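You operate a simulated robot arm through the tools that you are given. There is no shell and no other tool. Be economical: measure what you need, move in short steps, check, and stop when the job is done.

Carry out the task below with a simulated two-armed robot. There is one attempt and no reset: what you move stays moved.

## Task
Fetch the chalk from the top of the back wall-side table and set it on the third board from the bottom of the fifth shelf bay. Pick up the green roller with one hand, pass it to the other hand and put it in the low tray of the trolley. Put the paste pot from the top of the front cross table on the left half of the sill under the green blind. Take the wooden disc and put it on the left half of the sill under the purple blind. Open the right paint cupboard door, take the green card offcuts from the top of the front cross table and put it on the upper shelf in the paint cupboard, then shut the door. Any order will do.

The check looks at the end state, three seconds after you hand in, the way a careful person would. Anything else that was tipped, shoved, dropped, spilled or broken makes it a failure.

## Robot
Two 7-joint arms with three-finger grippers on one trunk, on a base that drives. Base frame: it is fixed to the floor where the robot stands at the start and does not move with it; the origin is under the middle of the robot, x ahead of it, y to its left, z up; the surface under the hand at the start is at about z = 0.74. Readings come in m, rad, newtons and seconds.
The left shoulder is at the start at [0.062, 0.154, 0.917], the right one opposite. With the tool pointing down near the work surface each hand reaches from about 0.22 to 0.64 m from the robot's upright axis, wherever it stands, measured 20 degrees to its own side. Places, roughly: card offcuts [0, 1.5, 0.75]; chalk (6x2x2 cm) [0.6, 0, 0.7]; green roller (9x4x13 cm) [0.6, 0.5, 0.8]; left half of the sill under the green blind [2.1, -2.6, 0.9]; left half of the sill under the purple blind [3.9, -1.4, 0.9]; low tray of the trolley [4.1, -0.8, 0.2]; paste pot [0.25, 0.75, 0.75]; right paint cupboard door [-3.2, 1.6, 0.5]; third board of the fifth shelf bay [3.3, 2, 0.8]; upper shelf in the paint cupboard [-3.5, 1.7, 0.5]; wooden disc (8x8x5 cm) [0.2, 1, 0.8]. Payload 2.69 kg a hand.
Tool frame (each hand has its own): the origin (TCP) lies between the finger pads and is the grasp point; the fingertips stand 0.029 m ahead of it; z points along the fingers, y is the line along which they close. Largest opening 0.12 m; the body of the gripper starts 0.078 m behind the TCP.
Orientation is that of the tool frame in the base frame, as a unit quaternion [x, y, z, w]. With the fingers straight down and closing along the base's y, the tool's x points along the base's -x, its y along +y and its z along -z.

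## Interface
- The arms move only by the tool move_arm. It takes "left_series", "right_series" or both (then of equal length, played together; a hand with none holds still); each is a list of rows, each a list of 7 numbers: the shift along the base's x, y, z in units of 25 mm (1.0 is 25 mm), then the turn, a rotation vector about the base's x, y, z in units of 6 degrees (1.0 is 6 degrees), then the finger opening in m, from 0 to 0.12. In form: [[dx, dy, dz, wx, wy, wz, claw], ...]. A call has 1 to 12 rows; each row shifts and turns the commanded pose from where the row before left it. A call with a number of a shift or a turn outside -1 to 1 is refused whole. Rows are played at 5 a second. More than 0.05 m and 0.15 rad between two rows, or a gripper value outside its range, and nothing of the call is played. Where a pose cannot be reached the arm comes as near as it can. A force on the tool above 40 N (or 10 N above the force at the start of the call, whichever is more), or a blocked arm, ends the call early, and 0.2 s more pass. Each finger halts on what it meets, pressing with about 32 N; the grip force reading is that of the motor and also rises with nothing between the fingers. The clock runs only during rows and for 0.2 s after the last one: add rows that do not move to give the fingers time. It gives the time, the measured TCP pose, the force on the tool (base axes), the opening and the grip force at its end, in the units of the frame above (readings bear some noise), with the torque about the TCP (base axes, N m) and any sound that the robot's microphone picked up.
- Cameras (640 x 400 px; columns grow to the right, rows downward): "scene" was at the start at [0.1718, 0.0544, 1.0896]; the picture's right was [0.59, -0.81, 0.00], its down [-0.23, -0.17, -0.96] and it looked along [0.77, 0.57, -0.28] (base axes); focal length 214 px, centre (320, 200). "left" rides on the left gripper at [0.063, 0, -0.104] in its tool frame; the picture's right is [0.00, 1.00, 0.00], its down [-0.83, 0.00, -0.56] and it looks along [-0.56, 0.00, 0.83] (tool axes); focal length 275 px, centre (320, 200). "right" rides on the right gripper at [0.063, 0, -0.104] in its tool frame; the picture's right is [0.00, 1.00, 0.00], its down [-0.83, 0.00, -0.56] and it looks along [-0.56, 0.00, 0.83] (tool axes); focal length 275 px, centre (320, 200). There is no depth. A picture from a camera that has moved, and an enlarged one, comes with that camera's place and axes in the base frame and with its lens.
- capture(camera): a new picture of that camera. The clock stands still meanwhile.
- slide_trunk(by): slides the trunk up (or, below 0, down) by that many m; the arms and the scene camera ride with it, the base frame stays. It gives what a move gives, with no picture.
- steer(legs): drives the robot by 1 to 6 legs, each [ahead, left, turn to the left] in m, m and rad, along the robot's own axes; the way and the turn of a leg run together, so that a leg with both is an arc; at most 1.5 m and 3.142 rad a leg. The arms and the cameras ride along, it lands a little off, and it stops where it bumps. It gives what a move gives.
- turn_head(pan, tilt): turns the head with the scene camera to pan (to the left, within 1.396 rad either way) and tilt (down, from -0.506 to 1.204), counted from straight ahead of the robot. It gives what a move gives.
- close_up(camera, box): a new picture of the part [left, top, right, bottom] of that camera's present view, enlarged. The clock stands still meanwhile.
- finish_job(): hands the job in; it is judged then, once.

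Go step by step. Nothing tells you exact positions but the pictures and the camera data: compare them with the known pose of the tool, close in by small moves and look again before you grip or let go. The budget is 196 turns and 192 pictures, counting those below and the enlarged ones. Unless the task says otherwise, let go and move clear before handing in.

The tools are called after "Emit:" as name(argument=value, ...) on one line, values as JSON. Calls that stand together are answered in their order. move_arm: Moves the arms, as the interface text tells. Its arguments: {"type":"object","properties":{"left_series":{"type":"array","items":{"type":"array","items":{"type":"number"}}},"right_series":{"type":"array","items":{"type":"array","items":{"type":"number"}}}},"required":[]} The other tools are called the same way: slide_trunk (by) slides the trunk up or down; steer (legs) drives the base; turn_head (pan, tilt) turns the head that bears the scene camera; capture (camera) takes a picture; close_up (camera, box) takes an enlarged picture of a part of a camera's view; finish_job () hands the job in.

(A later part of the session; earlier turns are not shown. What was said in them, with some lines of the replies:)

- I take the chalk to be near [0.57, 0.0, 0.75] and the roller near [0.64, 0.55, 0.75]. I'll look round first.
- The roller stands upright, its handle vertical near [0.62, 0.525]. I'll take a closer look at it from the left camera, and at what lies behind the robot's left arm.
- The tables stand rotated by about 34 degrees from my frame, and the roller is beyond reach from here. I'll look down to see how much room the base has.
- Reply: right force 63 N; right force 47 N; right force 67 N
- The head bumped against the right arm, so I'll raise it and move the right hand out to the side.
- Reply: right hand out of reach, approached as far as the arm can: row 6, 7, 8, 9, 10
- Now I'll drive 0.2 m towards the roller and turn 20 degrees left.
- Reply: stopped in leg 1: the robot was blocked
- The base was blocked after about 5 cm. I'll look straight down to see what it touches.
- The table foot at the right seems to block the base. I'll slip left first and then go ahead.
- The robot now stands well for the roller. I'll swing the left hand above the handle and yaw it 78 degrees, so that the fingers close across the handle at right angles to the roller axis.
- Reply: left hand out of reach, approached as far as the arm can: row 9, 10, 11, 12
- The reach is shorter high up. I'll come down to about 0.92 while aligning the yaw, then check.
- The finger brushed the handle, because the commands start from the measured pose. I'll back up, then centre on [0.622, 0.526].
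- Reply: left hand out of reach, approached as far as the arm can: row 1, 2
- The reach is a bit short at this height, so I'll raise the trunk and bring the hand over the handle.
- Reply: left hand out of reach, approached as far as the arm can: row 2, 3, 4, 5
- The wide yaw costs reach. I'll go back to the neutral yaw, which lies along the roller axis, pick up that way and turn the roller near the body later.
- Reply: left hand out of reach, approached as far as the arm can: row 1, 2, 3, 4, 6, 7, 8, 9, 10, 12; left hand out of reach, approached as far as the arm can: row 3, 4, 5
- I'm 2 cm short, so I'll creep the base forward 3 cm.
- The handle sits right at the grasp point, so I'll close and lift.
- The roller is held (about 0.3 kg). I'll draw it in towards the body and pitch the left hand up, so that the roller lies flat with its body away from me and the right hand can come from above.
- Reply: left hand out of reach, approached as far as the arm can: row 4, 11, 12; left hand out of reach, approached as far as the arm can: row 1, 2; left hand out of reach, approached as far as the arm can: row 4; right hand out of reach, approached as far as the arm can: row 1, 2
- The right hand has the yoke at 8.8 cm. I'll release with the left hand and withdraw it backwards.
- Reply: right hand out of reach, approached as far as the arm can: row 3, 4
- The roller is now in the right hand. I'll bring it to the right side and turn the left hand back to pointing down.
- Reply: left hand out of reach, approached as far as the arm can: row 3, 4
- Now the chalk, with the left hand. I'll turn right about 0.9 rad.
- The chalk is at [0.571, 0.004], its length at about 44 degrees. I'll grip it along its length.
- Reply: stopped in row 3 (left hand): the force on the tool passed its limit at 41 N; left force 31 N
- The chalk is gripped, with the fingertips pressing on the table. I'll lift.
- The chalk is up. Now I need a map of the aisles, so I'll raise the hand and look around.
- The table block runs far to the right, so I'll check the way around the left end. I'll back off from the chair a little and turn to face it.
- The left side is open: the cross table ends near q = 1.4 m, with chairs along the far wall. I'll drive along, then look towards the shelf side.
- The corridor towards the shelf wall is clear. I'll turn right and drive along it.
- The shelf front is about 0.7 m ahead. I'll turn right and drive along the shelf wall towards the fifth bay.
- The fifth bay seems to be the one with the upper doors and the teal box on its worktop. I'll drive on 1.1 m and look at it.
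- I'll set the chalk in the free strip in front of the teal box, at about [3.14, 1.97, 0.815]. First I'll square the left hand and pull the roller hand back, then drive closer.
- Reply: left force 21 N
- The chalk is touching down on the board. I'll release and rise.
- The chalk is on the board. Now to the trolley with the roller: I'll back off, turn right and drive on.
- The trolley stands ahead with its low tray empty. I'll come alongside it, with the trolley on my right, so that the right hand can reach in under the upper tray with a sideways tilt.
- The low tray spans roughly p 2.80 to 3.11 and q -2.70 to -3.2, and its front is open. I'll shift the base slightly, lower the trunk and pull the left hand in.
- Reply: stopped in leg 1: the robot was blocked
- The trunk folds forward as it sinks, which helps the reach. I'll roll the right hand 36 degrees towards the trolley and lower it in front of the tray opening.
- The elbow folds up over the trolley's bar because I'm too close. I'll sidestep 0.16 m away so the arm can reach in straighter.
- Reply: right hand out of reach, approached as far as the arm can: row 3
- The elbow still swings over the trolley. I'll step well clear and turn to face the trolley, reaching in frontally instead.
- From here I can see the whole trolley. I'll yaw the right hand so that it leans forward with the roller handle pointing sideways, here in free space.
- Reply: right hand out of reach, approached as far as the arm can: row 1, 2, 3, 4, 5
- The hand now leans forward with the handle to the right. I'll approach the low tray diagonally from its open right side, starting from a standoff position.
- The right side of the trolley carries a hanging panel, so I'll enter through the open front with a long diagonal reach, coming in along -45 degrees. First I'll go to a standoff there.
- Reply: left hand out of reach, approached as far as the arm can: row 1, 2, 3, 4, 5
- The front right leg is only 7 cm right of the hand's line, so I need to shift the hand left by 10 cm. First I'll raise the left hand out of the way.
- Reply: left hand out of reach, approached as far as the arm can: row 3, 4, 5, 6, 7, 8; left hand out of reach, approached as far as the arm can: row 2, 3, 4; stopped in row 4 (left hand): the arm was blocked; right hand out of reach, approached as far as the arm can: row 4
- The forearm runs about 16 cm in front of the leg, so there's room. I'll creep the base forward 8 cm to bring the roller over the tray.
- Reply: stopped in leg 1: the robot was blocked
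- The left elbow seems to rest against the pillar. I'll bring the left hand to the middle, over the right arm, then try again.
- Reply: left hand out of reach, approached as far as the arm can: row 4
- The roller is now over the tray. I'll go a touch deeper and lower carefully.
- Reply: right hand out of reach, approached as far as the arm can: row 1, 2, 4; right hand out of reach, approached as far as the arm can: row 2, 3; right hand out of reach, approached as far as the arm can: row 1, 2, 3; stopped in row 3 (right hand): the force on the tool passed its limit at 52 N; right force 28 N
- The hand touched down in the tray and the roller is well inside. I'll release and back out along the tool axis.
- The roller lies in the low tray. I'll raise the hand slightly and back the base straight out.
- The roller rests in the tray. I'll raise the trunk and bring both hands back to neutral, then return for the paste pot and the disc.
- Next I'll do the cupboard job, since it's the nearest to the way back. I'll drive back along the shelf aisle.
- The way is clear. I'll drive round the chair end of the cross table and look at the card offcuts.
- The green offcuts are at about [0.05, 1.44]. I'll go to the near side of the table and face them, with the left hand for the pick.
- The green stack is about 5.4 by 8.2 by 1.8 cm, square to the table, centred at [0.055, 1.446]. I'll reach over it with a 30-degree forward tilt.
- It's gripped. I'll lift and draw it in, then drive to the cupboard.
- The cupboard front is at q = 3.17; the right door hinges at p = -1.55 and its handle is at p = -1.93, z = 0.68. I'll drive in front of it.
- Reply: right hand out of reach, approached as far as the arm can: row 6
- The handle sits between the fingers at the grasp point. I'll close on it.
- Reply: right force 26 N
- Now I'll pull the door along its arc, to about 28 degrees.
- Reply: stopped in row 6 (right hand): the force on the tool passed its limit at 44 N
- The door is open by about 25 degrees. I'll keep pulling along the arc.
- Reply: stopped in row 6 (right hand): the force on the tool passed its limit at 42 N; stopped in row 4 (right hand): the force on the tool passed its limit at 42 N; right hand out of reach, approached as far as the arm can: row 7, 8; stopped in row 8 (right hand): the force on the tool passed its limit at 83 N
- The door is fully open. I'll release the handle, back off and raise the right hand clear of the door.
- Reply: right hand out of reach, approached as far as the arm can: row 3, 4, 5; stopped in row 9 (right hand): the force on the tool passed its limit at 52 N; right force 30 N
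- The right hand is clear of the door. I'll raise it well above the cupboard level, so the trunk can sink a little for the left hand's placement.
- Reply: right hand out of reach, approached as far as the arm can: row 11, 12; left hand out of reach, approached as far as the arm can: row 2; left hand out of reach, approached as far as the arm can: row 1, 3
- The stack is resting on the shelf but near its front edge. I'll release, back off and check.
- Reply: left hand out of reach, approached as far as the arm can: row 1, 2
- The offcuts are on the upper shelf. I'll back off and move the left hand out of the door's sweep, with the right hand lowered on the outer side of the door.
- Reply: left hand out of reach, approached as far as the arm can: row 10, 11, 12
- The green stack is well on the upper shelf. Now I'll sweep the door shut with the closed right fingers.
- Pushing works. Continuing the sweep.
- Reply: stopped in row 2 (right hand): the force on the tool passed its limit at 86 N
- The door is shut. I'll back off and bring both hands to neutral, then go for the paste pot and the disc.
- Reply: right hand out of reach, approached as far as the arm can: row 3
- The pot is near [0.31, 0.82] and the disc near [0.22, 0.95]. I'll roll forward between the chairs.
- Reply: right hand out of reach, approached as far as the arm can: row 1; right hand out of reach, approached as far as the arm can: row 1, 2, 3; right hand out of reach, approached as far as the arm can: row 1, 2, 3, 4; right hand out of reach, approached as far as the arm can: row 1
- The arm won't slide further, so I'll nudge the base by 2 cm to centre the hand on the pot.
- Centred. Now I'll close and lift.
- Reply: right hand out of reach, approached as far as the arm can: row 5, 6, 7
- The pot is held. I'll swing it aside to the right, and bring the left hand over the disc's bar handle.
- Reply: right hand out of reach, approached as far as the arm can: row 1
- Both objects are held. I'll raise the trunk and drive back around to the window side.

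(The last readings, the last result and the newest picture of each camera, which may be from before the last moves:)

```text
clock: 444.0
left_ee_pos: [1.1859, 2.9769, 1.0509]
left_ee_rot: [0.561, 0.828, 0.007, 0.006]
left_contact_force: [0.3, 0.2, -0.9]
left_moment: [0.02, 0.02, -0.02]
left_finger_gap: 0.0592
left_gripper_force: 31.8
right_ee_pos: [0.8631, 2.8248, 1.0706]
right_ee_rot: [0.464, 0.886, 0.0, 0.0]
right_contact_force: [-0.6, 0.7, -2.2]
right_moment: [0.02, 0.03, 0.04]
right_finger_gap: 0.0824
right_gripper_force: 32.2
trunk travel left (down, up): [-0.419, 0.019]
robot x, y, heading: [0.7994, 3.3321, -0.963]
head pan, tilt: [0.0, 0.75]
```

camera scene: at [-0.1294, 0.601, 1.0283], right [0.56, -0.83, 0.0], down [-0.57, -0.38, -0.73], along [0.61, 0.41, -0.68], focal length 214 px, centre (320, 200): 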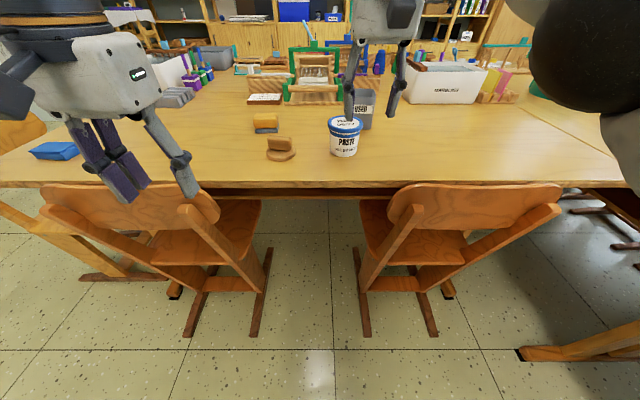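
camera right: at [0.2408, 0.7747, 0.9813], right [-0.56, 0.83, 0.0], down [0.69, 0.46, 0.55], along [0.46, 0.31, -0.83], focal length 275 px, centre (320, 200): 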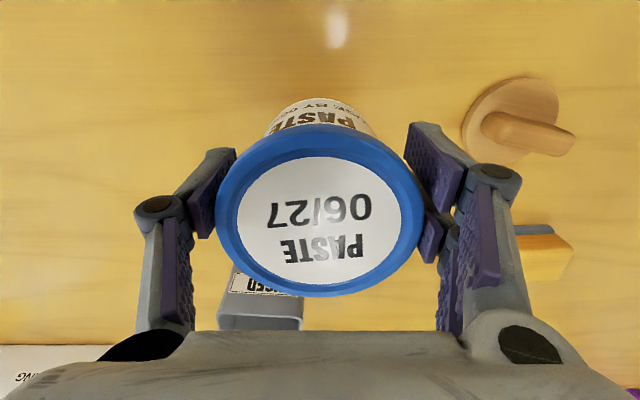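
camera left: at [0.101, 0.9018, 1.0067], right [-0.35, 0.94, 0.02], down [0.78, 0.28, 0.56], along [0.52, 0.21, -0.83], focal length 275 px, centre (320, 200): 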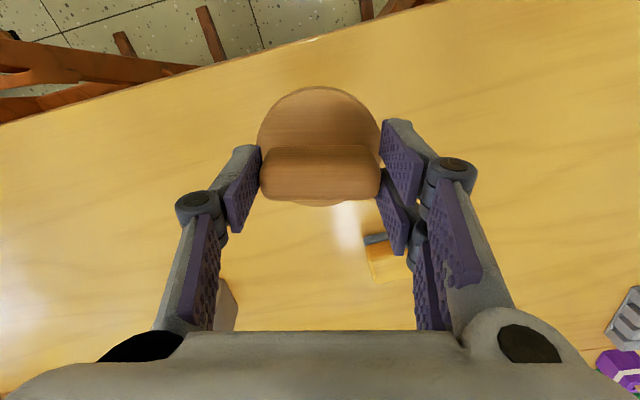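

Emit:
steer(legs=[[0, 0, -0.02], [1.4, 0, 0], [1.4, 0, 0], [1.4, 0, 0]])

Emit:
turn_head(pan=0.0, tilt=0.4)

Emit:
capture(camera="scene")

```text
clock: 464.4
left_ee_pos: [3.4981, -0.5155, 1.0511]
left_ee_rot: [0.571, 0.821, 0.007, 0.006]
left_contact_force: [0.5, 0.0, -0.4]
left_moment: [0.01, 0.02, 0.02]
left_finger_gap: 0.0591
left_gripper_force: 32.0
right_ee_pos: [3.1713, -0.6589, 1.0701]
right_ee_rot: [0.475, 0.88, 0.001, 0.0]
right_contact_force: [-0.3, -0.5, -3.9]
right_moment: [0.02, 0.03, 0.01]
right_finger_gap: 0.0822
right_gripper_force: 31.9
trunk travel left (down, up): [-0.419, 0.019]
robot x, y, heading: [3.1145, -0.154, -0.985]
head pan, tilt: [0.0, 0.75]
```

```text
clock: 465.2
left_ee_pos: [3.4973, -0.5145, 1.0518]
left_ee_rot: [0.57, 0.821, 0.007, 0.006]
left_contact_force: [1.5, -0.6, -1.3]
left_moment: [-0.03, -0.01, 0.01]
left_finger_gap: 0.0589
left_gripper_force: 32.1
right_ee_pos: [3.1711, -0.6581, 1.0706]
right_ee_rot: [0.475, 0.88, 0.002, 0.0]
right_contact_force: [0.8, -0.3, -2.6]
right_moment: [0.04, -0.01, 0.01]
right_finger_gap: 0.0823
right_gripper_force: 31.7
trunk travel left (down, up): [-0.419, 0.019]
robot x, y, heading: [3.1144, -0.1509, -0.98]
head pan, tilt: [0.0, 0.4]
```

```text
41 pictures are left
camera scene: at [3.182, -0.2512, 1.2261], right [-0.83, -0.55, 0.0], down [-0.22, 0.33, -0.92], along [0.51, -0.77, -0.39], focal length 214 px, centre (320, 200)
```

scene: 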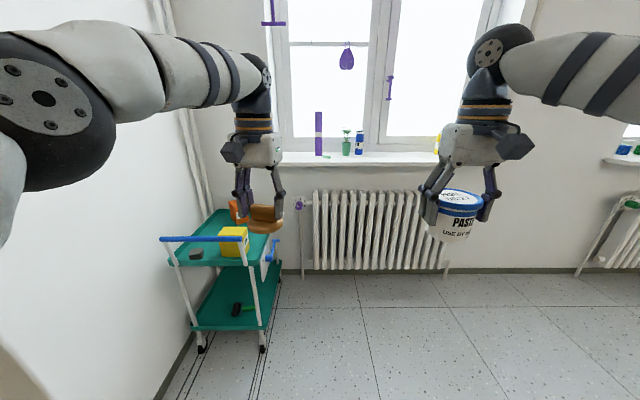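

Emit:
close_up(camera="scene", box=[265, 100, 445, 190])

```text
3.56 times, centred on (355, 145) of scene
camera zoom: at [3.182, -0.2512, 1.2261], right [-0.83, -0.55, 0.0], down [-0.22, 0.33, -0.92], along [0.51, -0.77, -0.39], focal length 763 px, centre (196, 396)
```

zoom: 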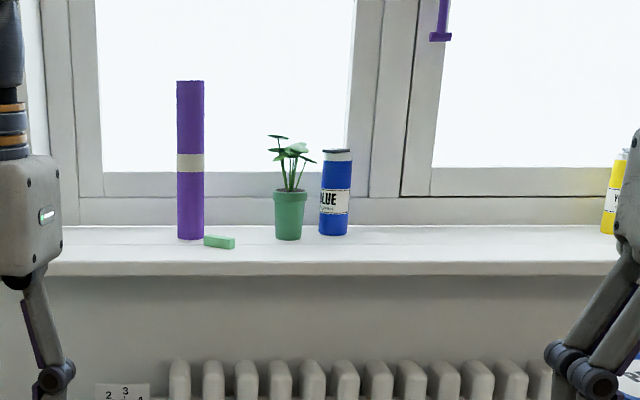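

The sill is at about z = 0.94 with its front edge at q = -3.22. Left of the purple tube and in front there is free room, so I'll set the disc at about p = 2.63, q = -3.31. Driving closer.

Emit:
steer(legs=[[0.72, -0.09, 0]])

Emit:
capture(camera="scene")

Emit:
capture(camera="left")

```text
clock: 469.2
left_ee_pos: [3.8237, -1.1724, 1.0515]
left_ee_rot: [0.571, 0.821, 0.007, 0.005]
left_contact_force: [0.5, -0.9, -0.2]
left_moment: [0.01, 0.0, -0.01]
left_finger_gap: 0.0593
left_gripper_force: 32.2
right_ee_pos: [3.4969, -1.316, 1.0706]
right_ee_rot: [0.475, 0.88, 0.001, 0.001]
right_contact_force: [-0.4, -0.5, -3.3]
right_moment: [0.03, 0.08, -0.02]
right_finger_gap: 0.0823
right_gripper_force: 32.1
trunk travel left (down, up): [-0.419, 0.019]
robot x, y, heading: [3.4429, -0.8077, -0.986]
head pan, tilt: [0.0, 0.4]
```

```text
39 pictures are left
camera scene: at [3.5076, -0.9079, 1.2262], right [-0.83, -0.55, 0.0], down [-0.21, 0.32, -0.92], along [0.51, -0.77, -0.39], focal length 214 px, centre (320, 200)
```

scene: 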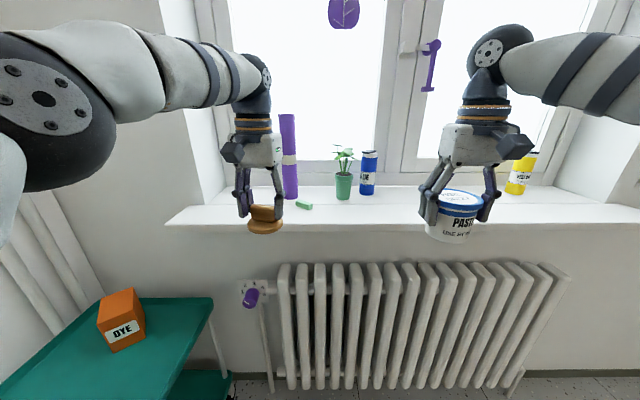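

```text
38 pictures are left
camera left: at [3.8015, -1.1135, 1.1561], right [0.94, 0.34, 0.02], down [0.28, -0.78, 0.56], along [0.21, -0.52, -0.83], focal length 275 px, centre (320, 200)
```

left: 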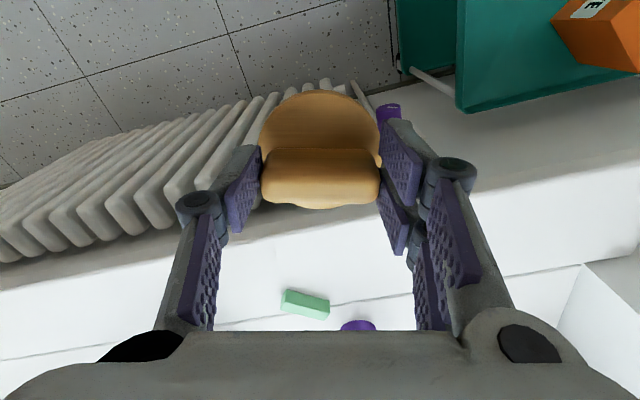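

Emit:
steer(legs=[[0.16, 0, 0]])

Emit:
move_arm(left_series=[[0.85, 0.25, 0, 0, 0, 0, 0.03], [0.85, 0.25, 0, 0, 0, 0, 0.03], [0.85, 0.25, 0, 0, 0, 0, 0.03], [0.85, 0.1, 0, 0, 0, 0, 0.03], [0.8, 0, 0, 0, 0, 0, 0.03]])

Emit:
capture(camera="left")

Emit:
capture(camera="scene")

```text
clock: 470.6
left_ee_pos: [3.9105, -1.3055, 1.0522]
left_ee_rot: [0.572, 0.82, 0.007, 0.005]
left_contact_force: [-1.5, -0.4, -1.0]
left_moment: [0.02, 0.06, -0.03]
left_finger_gap: 0.0588
left_gripper_force: 31.7
right_ee_pos: [3.5836, -1.4485, 1.0694]
right_ee_rot: [0.477, 0.879, 0.001, 0.001]
right_contact_force: [0.3, 0.1, -3.8]
right_moment: [0.07, 0.08, 0.04]
right_finger_gap: 0.0825
right_gripper_force: 31.5
trunk travel left (down, up): [-0.419, 0.019]
robot x, y, heading: [3.5311, -0.9404, -0.986]
head pan, tilt: [0.0, 0.4]
```

```text
clock: 471.8
left_ee_pos: [4.0077, -1.2744, 1.0466]
left_ee_rot: [0.572, 0.82, 0.007, 0.006]
left_contact_force: [-0.3, -0.1, -0.9]
left_moment: [0.01, -0.04, 0.01]
left_finger_gap: 0.0593
left_gripper_force: 32.3
left hand out of reach, approached as far as the arm can: row 4, 5
right_ee_pos: [3.5824, -1.4491, 1.0706]
right_ee_rot: [0.476, 0.879, 0.0, 0.0]
right_contact_force: [0.0, -0.8, -4.3]
right_moment: [-0.01, 0.03, 0.01]
right_finger_gap: 0.0823
right_gripper_force: 32.1
trunk travel left (down, up): [-0.419, 0.019]
robot x, y, heading: [3.5302, -0.9403, -0.988]
head pan, tilt: [0.0, 0.4]
```

```text
37 pictures are left
camera left: at [3.9855, -1.2152, 1.1511], right [0.94, 0.34, 0.02], down [0.27, -0.78, 0.56], along [0.2, -0.52, -0.83], focal length 275 px, centre (320, 200)
```

left: 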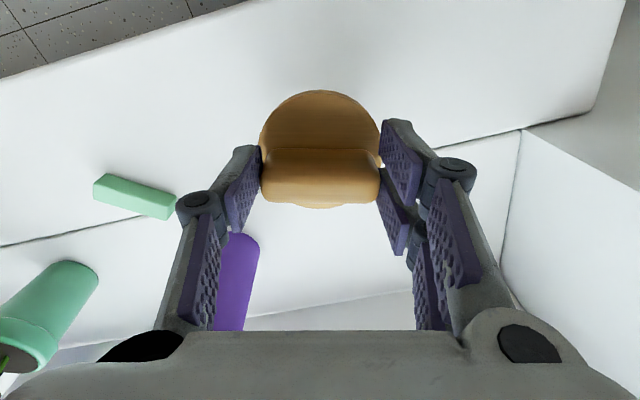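

```text
36 pictures are left
camera scene: at [3.5951, -1.0403, 1.2262], right [-0.83, -0.55, 0.0], down [-0.21, 0.33, -0.92], along [0.51, -0.77, -0.39], focal length 214 px, centre (320, 200)
```

scene: 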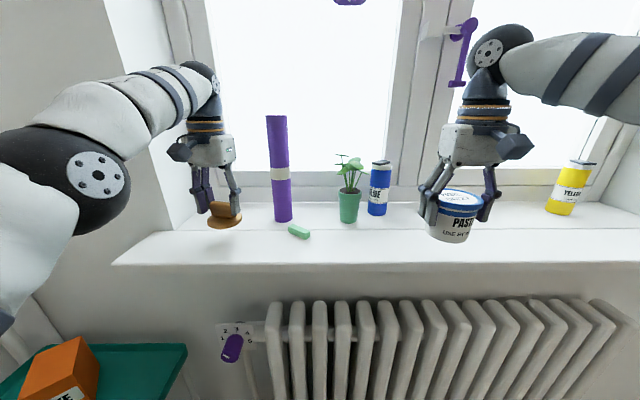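

The disc is over the free spot. I'll lower it.

Emit:
move_arm(left_series=[[0, 0, -0.5, 0, 0, 0, 0.03], [0, 0, -0.5, 0, 0, 0, 0.03], [0, 0, -0.4, 0, 0, 0, 0.03], [0, 0, -0.3, 0, 0, 0, 0.03], [0, 0, 0, 0, 0, 0, 0.03]])

Emit:
capture(camera="scene")

```text
clock: 473.0
left_ee_pos: [4.0076, -1.2753, 1.0044]
left_ee_rot: [0.571, 0.821, 0.007, 0.005]
left_contact_force: [0.5, -0.7, -0.8]
left_moment: [-0.01, 0.0, 0.0]
left_finger_gap: 0.0591
left_gripper_force: 31.8
right_ee_pos: [3.5829, -1.447, 1.0704]
right_ee_rot: [0.476, 0.879, 0.001, 0.001]
right_contact_force: [0.2, -0.4, -4.0]
right_moment: [0.04, 0.04, -0.02]
right_finger_gap: 0.0826
right_gripper_force: 31.9
trunk travel left (down, up): [-0.419, 0.019]
robot x, y, heading: [3.534, -0.9435, -0.986]
head pan, tilt: [0.0, 0.4]
```

```text
35 pictures are left
camera scene: at [3.595, -1.0403, 1.2262], right [-0.83, -0.55, 0.0], down [-0.21, 0.33, -0.92], along [0.51, -0.77, -0.39], focal length 214 px, centre (320, 200)
```

scene: 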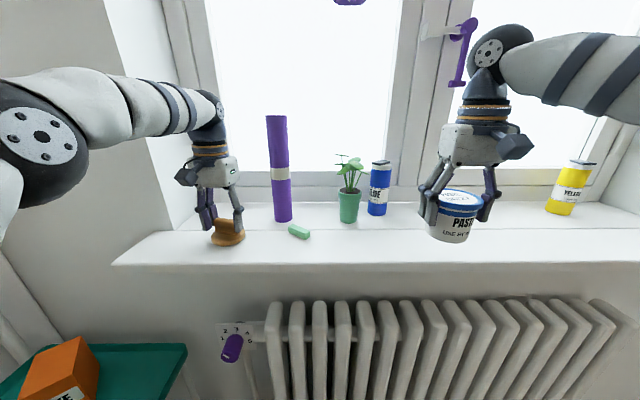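

Emit:
move_arm(left_series=[[0, 0, -0.2, 0, 0, 0, 0.03], [0, 0, -0.2, 0, 0, 0, 0.03], [0, 0, -0.2, 0, 0, 0, 0.03], [0, 0, -0.2, 0, 0, 0, 0.03], [0, 0, -0.2, 0, 0, 0, 0.03], [0, 0, 0, 0, 0, 0, 0.03]])

```text
clock: 474.4
left_ee_pos: [4.006, -1.2742, 0.9852]
left_ee_rot: [0.571, 0.821, 0.004, 0.011]
left_contact_force: [-2.7, 5.3, 25.3]
left_moment: [0.28, 0.71, -0.15]
left_finger_gap: 0.059
left_gripper_force: 32.2
right_ee_pos: [3.5823, -1.4454, 1.0701]
right_ee_rot: [0.476, 0.879, 0.001, 0.001]
right_contact_force: [-0.1, -0.6, -2.8]
right_moment: [-0.01, 0.0, -0.03]
right_finger_gap: 0.0825
right_gripper_force: 32.4
trunk travel left (down, up): [-0.419, 0.019]
robot x, y, heading: [3.5273, -0.9407, -0.986]
head pan, tilt: [0.0, 0.4]
stopped in row 6 (left hand): the force on the tool passed its limit at 41 N (the readings are from after the stop); the commanded pose is now the measured one
```

The disc is on the sill. I'll release and lift.

Emit:
move_arm(left_series=[[0, 0, 0.1, 0, 0, 0, 0.07], [0, 0, 0, 0, 0, 0, 0.085], [0, 0, 0, 0, 0, 0, 0.085], [0, 0, 0.8, 0, 0, 0, 0.085], [0, 0, 0.9, 0, 0, 0, 0.085], [-0.5, 0.8, 0.5, 0, 0, 0, 0.085], [-0.5, 0.8, 0, 0, 0, 0, 0.085], [-0.5, 0.8, 0, 0, 0, 0, 0.085]])

Emit:
capture(camera="scene")

```text
clock: 476.2
left_ee_pos: [3.9698, -1.2144, 1.04]
left_ee_rot: [0.571, 0.821, 0.004, 0.01]
left_contact_force: [0.1, 0.3, -0.2]
left_moment: [0.01, -0.02, 0.01]
left_finger_gap: 0.0848
left_gripper_force: 0.1
right_ee_pos: [3.5838, -1.447, 1.0714]
right_ee_rot: [0.477, 0.879, 0.0, 0.001]
right_contact_force: [0.7, 0.8, -2.4]
right_moment: [0.03, -0.01, 0.0]
right_finger_gap: 0.0822
right_gripper_force: 31.8
trunk travel left (down, up): [-0.419, 0.019]
robot x, y, heading: [3.5311, -0.9398, -0.988]
head pan, tilt: [0.0, 0.4]
```

```text
34 pictures are left
camera scene: at [3.5945, -1.0397, 1.2263], right [-0.83, -0.55, 0.0], down [-0.21, 0.32, -0.92], along [0.51, -0.77, -0.39], focal length 214 px, centre (320, 200)
```

scene: 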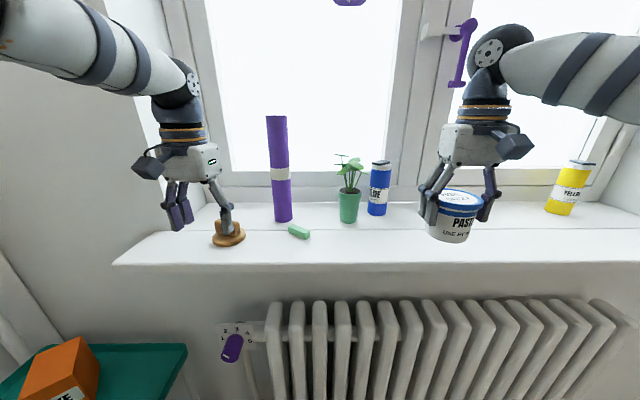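

The disc is placed. I'll back off and sidestep along the windows to the green blind.

Emit:
steer(legs=[[-0.45, 0, 0], [0, -1.0, 0], [0, -0.95, 0]])

Emit:
capture(camera="scene")

```text
clock: 493.8
left_ee_pos: [2.091, -1.9227, 1.0399]
left_ee_rot: [0.57, 0.822, 0.005, 0.009]
left_contact_force: [0.8, -0.7, -1.3]
left_moment: [-0.01, 0.01, -0.02]
left_finger_gap: 0.085
left_gripper_force: 0.2
right_ee_pos: [1.7057, -2.1567, 1.0698]
right_ee_rot: [0.473, 0.881, 0.0, 0.0]
right_contact_force: [-0.2, -0.2, -3.6]
right_moment: [0.06, -0.02, 0.0]
right_finger_gap: 0.0827
right_gripper_force: 31.9
trunk travel left (down, up): [-0.419, 0.019]
robot x, y, heading: [1.6493, -1.6493, -0.984]
head pan, tilt: [0.0, 0.4]
```

```text
33 pictures are left
camera scene: at [1.7147, -1.7497, 1.2262], right [-0.83, -0.56, 0.0], down [-0.22, 0.32, -0.92], along [0.51, -0.77, -0.39], focal length 214 px, centre (320, 200)
```

scene: 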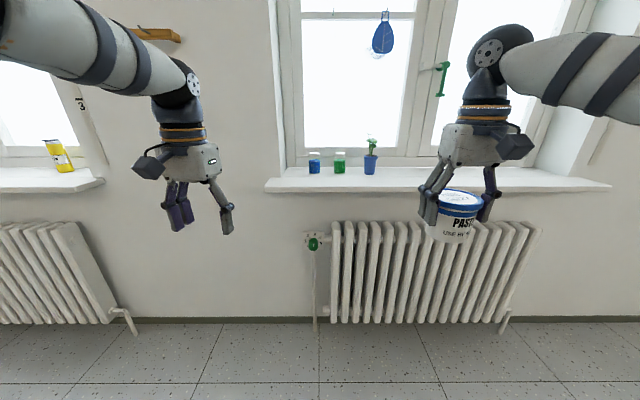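

Emit:
turn_head(pan=-0.2, tilt=-0.35)

Emit:
capture(camera="scene")

Emit:
turn_head(pan=0.0, tilt=0.45)

Emit:
close_up(camera="scene", box=[250, 100, 430, 200])

```text
clock: 494.9
left_ee_pos: [2.0901, -1.9227, 1.0392]
left_ee_rot: [0.568, 0.823, 0.005, 0.009]
left_contact_force: [-0.2, 1.2, -0.4]
left_moment: [0.02, 0.03, -0.01]
left_finger_gap: 0.0851
left_gripper_force: 0.0
right_ee_pos: [1.7055, -2.1564, 1.0699]
right_ee_rot: [0.473, 0.881, 0.001, 0.0]
right_contact_force: [0.6, 0.0, -3.7]
right_moment: [0.02, 0.01, -0.03]
right_finger_gap: 0.0824
right_gripper_force: 31.6
trunk travel left (down, up): [-0.419, 0.019]
robot x, y, heading: [1.6508, -1.6513, -0.985]
head pan, tilt: [-0.201, -0.351]
```

```text
32 pictures are left
camera scene: at [1.6921, -1.743, 1.2925], right [-0.93, -0.38, 0.0], down [0.13, -0.32, -0.94], along [0.36, -0.87, 0.34], focal length 214 px, centre (320, 200)
```

scene: 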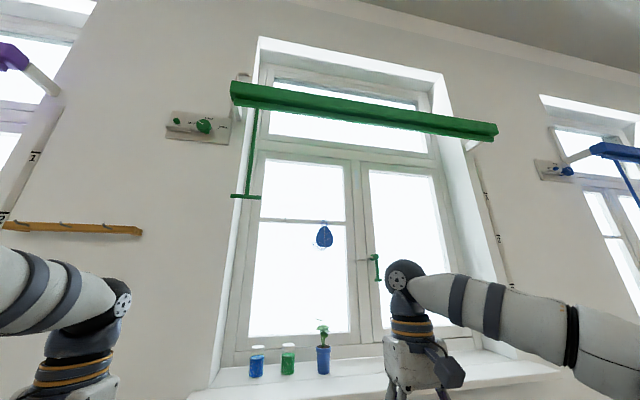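

```text
clock: 496.1
left_ee_pos: [2.0916, -1.9233, 1.0408]
left_ee_rot: [0.57, 0.822, 0.005, 0.009]
left_contact_force: [-0.4, 0.0, 0.3]
left_moment: [0.02, -0.02, 0.0]
left_finger_gap: 0.0848
left_gripper_force: 0.0
right_ee_pos: [1.7055, -2.1581, 1.0703]
right_ee_rot: [0.473, 0.881, 0.001, -0.001]
right_contact_force: [0.5, -0.7, -4.1]
right_moment: [0.02, 0.04, -0.03]
right_finger_gap: 0.0825
right_gripper_force: 32.1
trunk travel left (down, up): [-0.419, 0.019]
robot x, y, heading: [1.6468, -1.6494, -0.985]
head pan, tilt: [0.0, 0.45]
```

```text
3.56 times, centred on (340, 150) of scene
camera zoom: at [1.7143, -1.7491, 1.2216], right [-0.83, -0.56, 0.0], down [-0.24, 0.36, -0.9], along [0.5, -0.75, -0.43], focal length 763 px, centre (249, 378)
```

zoom: 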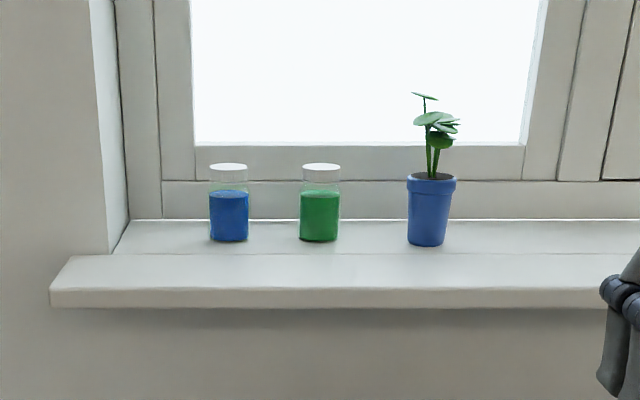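

This is the green blind's window. The front strip of its left half is free, so I'll set the pot at about p = 0.29, q = -3.30.

Emit:
steer(legs=[[0.3, 0.07, 0], [0.19, 0, 0]])

Emit:
move_arm(right_series=[[0.42, -0.63, 0, 0, 0, 0, 0.04], [0.42, -0.63, 0, 0, 0, 0, 0.04], [0.42, -0.63, 0, 0, 0, 0, 0.04]])

Emit:
capture(camera="scene")

Emit:
capture(camera="right")

```text
clock: 499.3
left_ee_pos: [2.4217, -2.2916, 1.0396]
left_ee_rot: [0.568, 0.823, 0.005, 0.009]
left_contact_force: [-0.6, 0.4, -0.4]
left_moment: [-0.02, 0.02, 0.03]
left_finger_gap: 0.0851
left_gripper_force: 0.0
right_ee_pos: [2.0368, -2.5267, 1.0702]
right_ee_rot: [0.472, 0.882, 0.001, 0.001]
right_contact_force: [0.4, 0.1, -4.1]
right_moment: [0.08, 0.03, 0.04]
right_finger_gap: 0.0824
right_gripper_force: 32.1
trunk travel left (down, up): [-0.419, 0.019]
robot x, y, heading: [1.98, -2.0209, -0.978]
head pan, tilt: [0.0, 0.45]
```

```text
clock: 500.1
left_ee_pos: [2.4222, -2.291, 1.0392]
left_ee_rot: [0.568, 0.823, 0.004, 0.008]
left_contact_force: [-0.1, 0.5, 0.1]
left_moment: [-0.01, 0.0, 0.03]
left_finger_gap: 0.0851
left_gripper_force: 0.1
right_ee_pos: [2.0693, -2.5732, 1.0699]
right_ee_rot: [0.472, 0.882, 0.0, -0.001]
right_contact_force: [0.5, 0.7, -2.7]
right_moment: [0.04, 0.01, -0.01]
right_finger_gap: 0.0823
right_gripper_force: 31.6
trunk travel left (down, up): [-0.419, 0.019]
robot x, y, heading: [1.9763, -2.0166, -0.981]
head pan, tilt: [0.0, 0.45]
```

```text
30 pictures are left
camera scene: at [2.0462, -2.1177, 1.2214], right [-0.83, -0.56, 0.0], down [-0.24, 0.36, -0.9], along [0.5, -0.75, -0.44], focal length 214 px, centre (320, 200)
```

scene: 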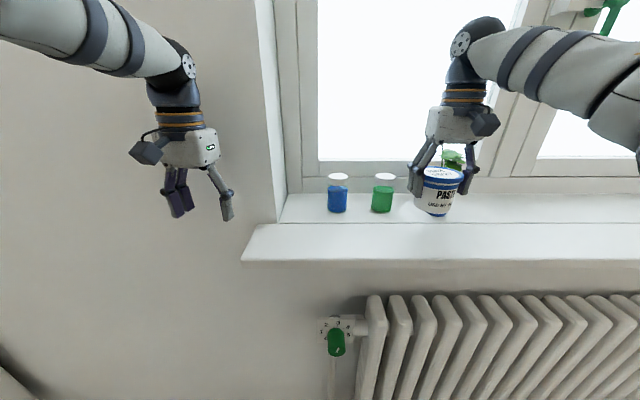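

```text
29 pictures are left
camera right: at [2.0324, -2.5217, 1.1752], right [0.83, 0.56, 0.0], down [0.46, -0.69, 0.56], along [0.31, -0.46, -0.83], focal length 275 px, centre (320, 200)
```

right: 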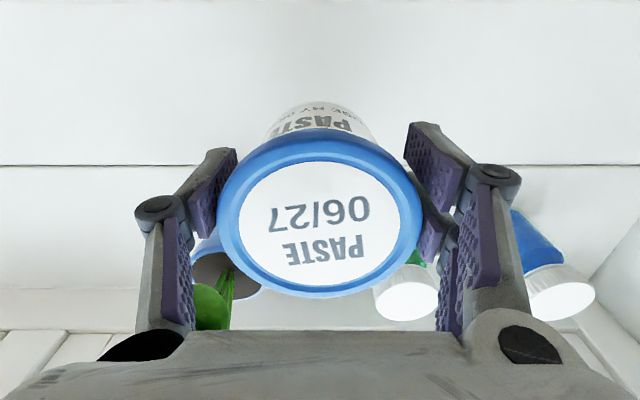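

Emit:
move_arm(right_series=[[0, 0, -0.7, 0, 0, 0, 0.04], [0, 0, -0.7, 0, 0, 0, 0.04], [0, 0, -0.7, 0, 0, 0, 0.04], [0, 0, -0.5, 0, 0, 0, 0.04], [0, 0, -0.2, 0, 0, 0, 0.04], [0, 0, 0, 0, 0, 0, 0.04]])

Emit:
close_up(camera="scene", box=[320, 130, 560, 280])

```text
clock: 501.5
left_ee_pos: [2.4215, -2.2898, 1.0404]
left_ee_rot: [0.568, 0.823, 0.005, 0.01]
left_contact_force: [-0.1, 0.1, 0.2]
left_moment: [0.0, -0.03, 0.02]
left_finger_gap: 0.0853
left_gripper_force: 0.0
right_ee_pos: [2.0683, -2.5722, 1.0023]
right_ee_rot: [0.473, 0.881, -0.001, 0.002]
right_contact_force: [-1.0, -2.1, 8.6]
right_moment: [-0.52, -0.33, -0.13]
right_finger_gap: 0.083
right_gripper_force: 32.2
trunk travel left (down, up): [-0.419, 0.019]
robot x, y, heading: [1.9762, -2.0151, -0.983]
head pan, tilt: [0.0, 0.45]
```

```text
2.67 times, centred on (440, 205) of scene
camera zoom: at [2.0451, -2.1166, 1.2219], right [-0.83, -0.56, 0.0], down [-0.24, 0.36, -0.9], along [0.5, -0.75, -0.43], focal length 572 px, centre (0, 187)
```

zoom: 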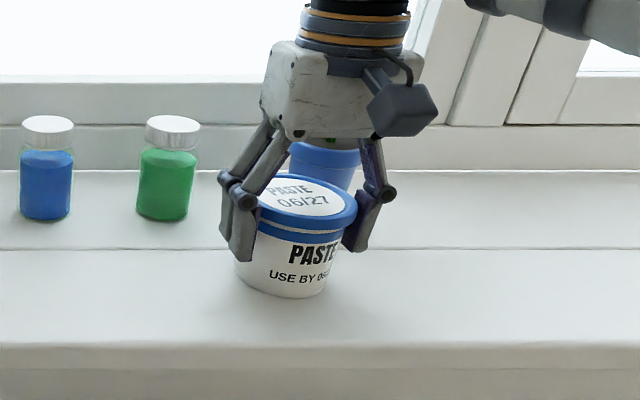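

The pot stands on the sill. I'll release and lift straight up.

Emit:
move_arm(right_series=[[0, 0, 0, 0, 0, 0, 0.1], [0, 0, 0, 0, 0, 0, 0.115], [0, 0, 0, 0, 0, 0, 0.115], [0, 0, 0.5, 0, 0, 0, 0.115], [0, 0, 0.8, 0, 0, 0, 0.115], [0, 0, 0.8, 0, 0, 0, 0.115], [-0.4, 0.6, 0.3, 0, 0, 0, 0.115], [-0.4, 0.6, 0, 0, 0, 0, 0.115]])

Emit:
steer(legs=[[-0.4, 0, 0]])

Emit:
capture(camera="scene")

```text
clock: 503.3
left_ee_pos: [2.4222, -2.2892, 1.0401]
left_ee_rot: [0.568, 0.823, 0.006, 0.009]
left_contact_force: [-0.1, -0.5, 0.5]
left_moment: [0.03, 0.01, 0.01]
left_finger_gap: 0.085
left_gripper_force: 0.1
right_ee_pos: [2.0486, -2.5427, 1.061]
right_ee_rot: [0.474, 0.881, 0.001, 0.001]
right_contact_force: [0.4, -0.6, 0.3]
right_moment: [0.02, -0.04, 0.0]
right_finger_gap: 0.1152
right_gripper_force: 0.1
trunk travel left (down, up): [-0.419, 0.019]
robot x, y, heading: [1.9792, -2.0198, -0.981]
head pan, tilt: [0.0, 0.45]
```

```text
clock: 505.8
left_ee_pos: [2.2014, -1.9597, 1.0403]
left_ee_rot: [0.568, 0.823, 0.005, 0.009]
left_contact_force: [-0.4, 0.1, -0.3]
left_moment: [-0.01, -0.01, -0.02]
left_finger_gap: 0.0851
left_gripper_force: 0.1
right_ee_pos: [1.8282, -2.2141, 1.0605]
right_ee_rot: [0.472, 0.882, 0.001, 0.002]
right_contact_force: [0.9, 1.3, 0.1]
right_moment: [0.01, -0.01, 0.01]
right_finger_gap: 0.1147
right_gripper_force: 0.0
trunk travel left (down, up): [-0.419, 0.019]
robot x, y, heading: [1.7583, -1.6881, -0.978]
head pan, tilt: [0.0, 0.45]
```

```text
27 pictures are left
camera scene: at [1.8243, -1.7876, 1.2216], right [-0.83, -0.56, 0.0], down [-0.24, 0.36, -0.9], along [0.5, -0.75, -0.43], focal length 214 px, centre (320, 200)
```

scene: 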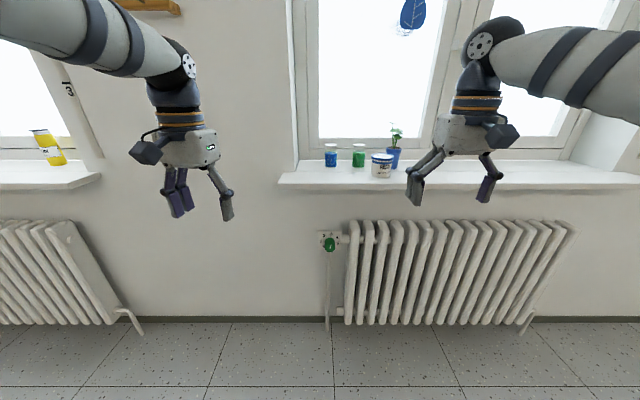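

The pot stands on the left half of the green blind's sill and both hands are clear. All five jobs look done, so I'm handing in.

Emit:
finish_job()

```text
The job is handed in.
```

I finished all five jobs and handed in; no result has come back from the check.

- **Chalk:** on the third board of the fifth shelf bay, in front of the teal box. I matched the board by the position you gave, because the lower boards are behind doors.
- **Green roller:** picked up with the left hand, passed to the right, and left lying in the low tray of the trolley.
- **Paste pot:** on the left half of the sill under the green blind.
- **Wooden disc:** on the left half of the sill under the purple blind.
- **Card offcuts:** on the upper shelf in the paint cupboard. I released them near the shelf's front edge, then pushed them further in. The right door is shut.

While driving, the base was blocked a few times near the first table and at the trolley. The left elbow also seems to have pressed against the pillar beside the trolley. I saw nothing tipped or moved in the pictures afterwards, but I didn't go back to check the chairs and tables.
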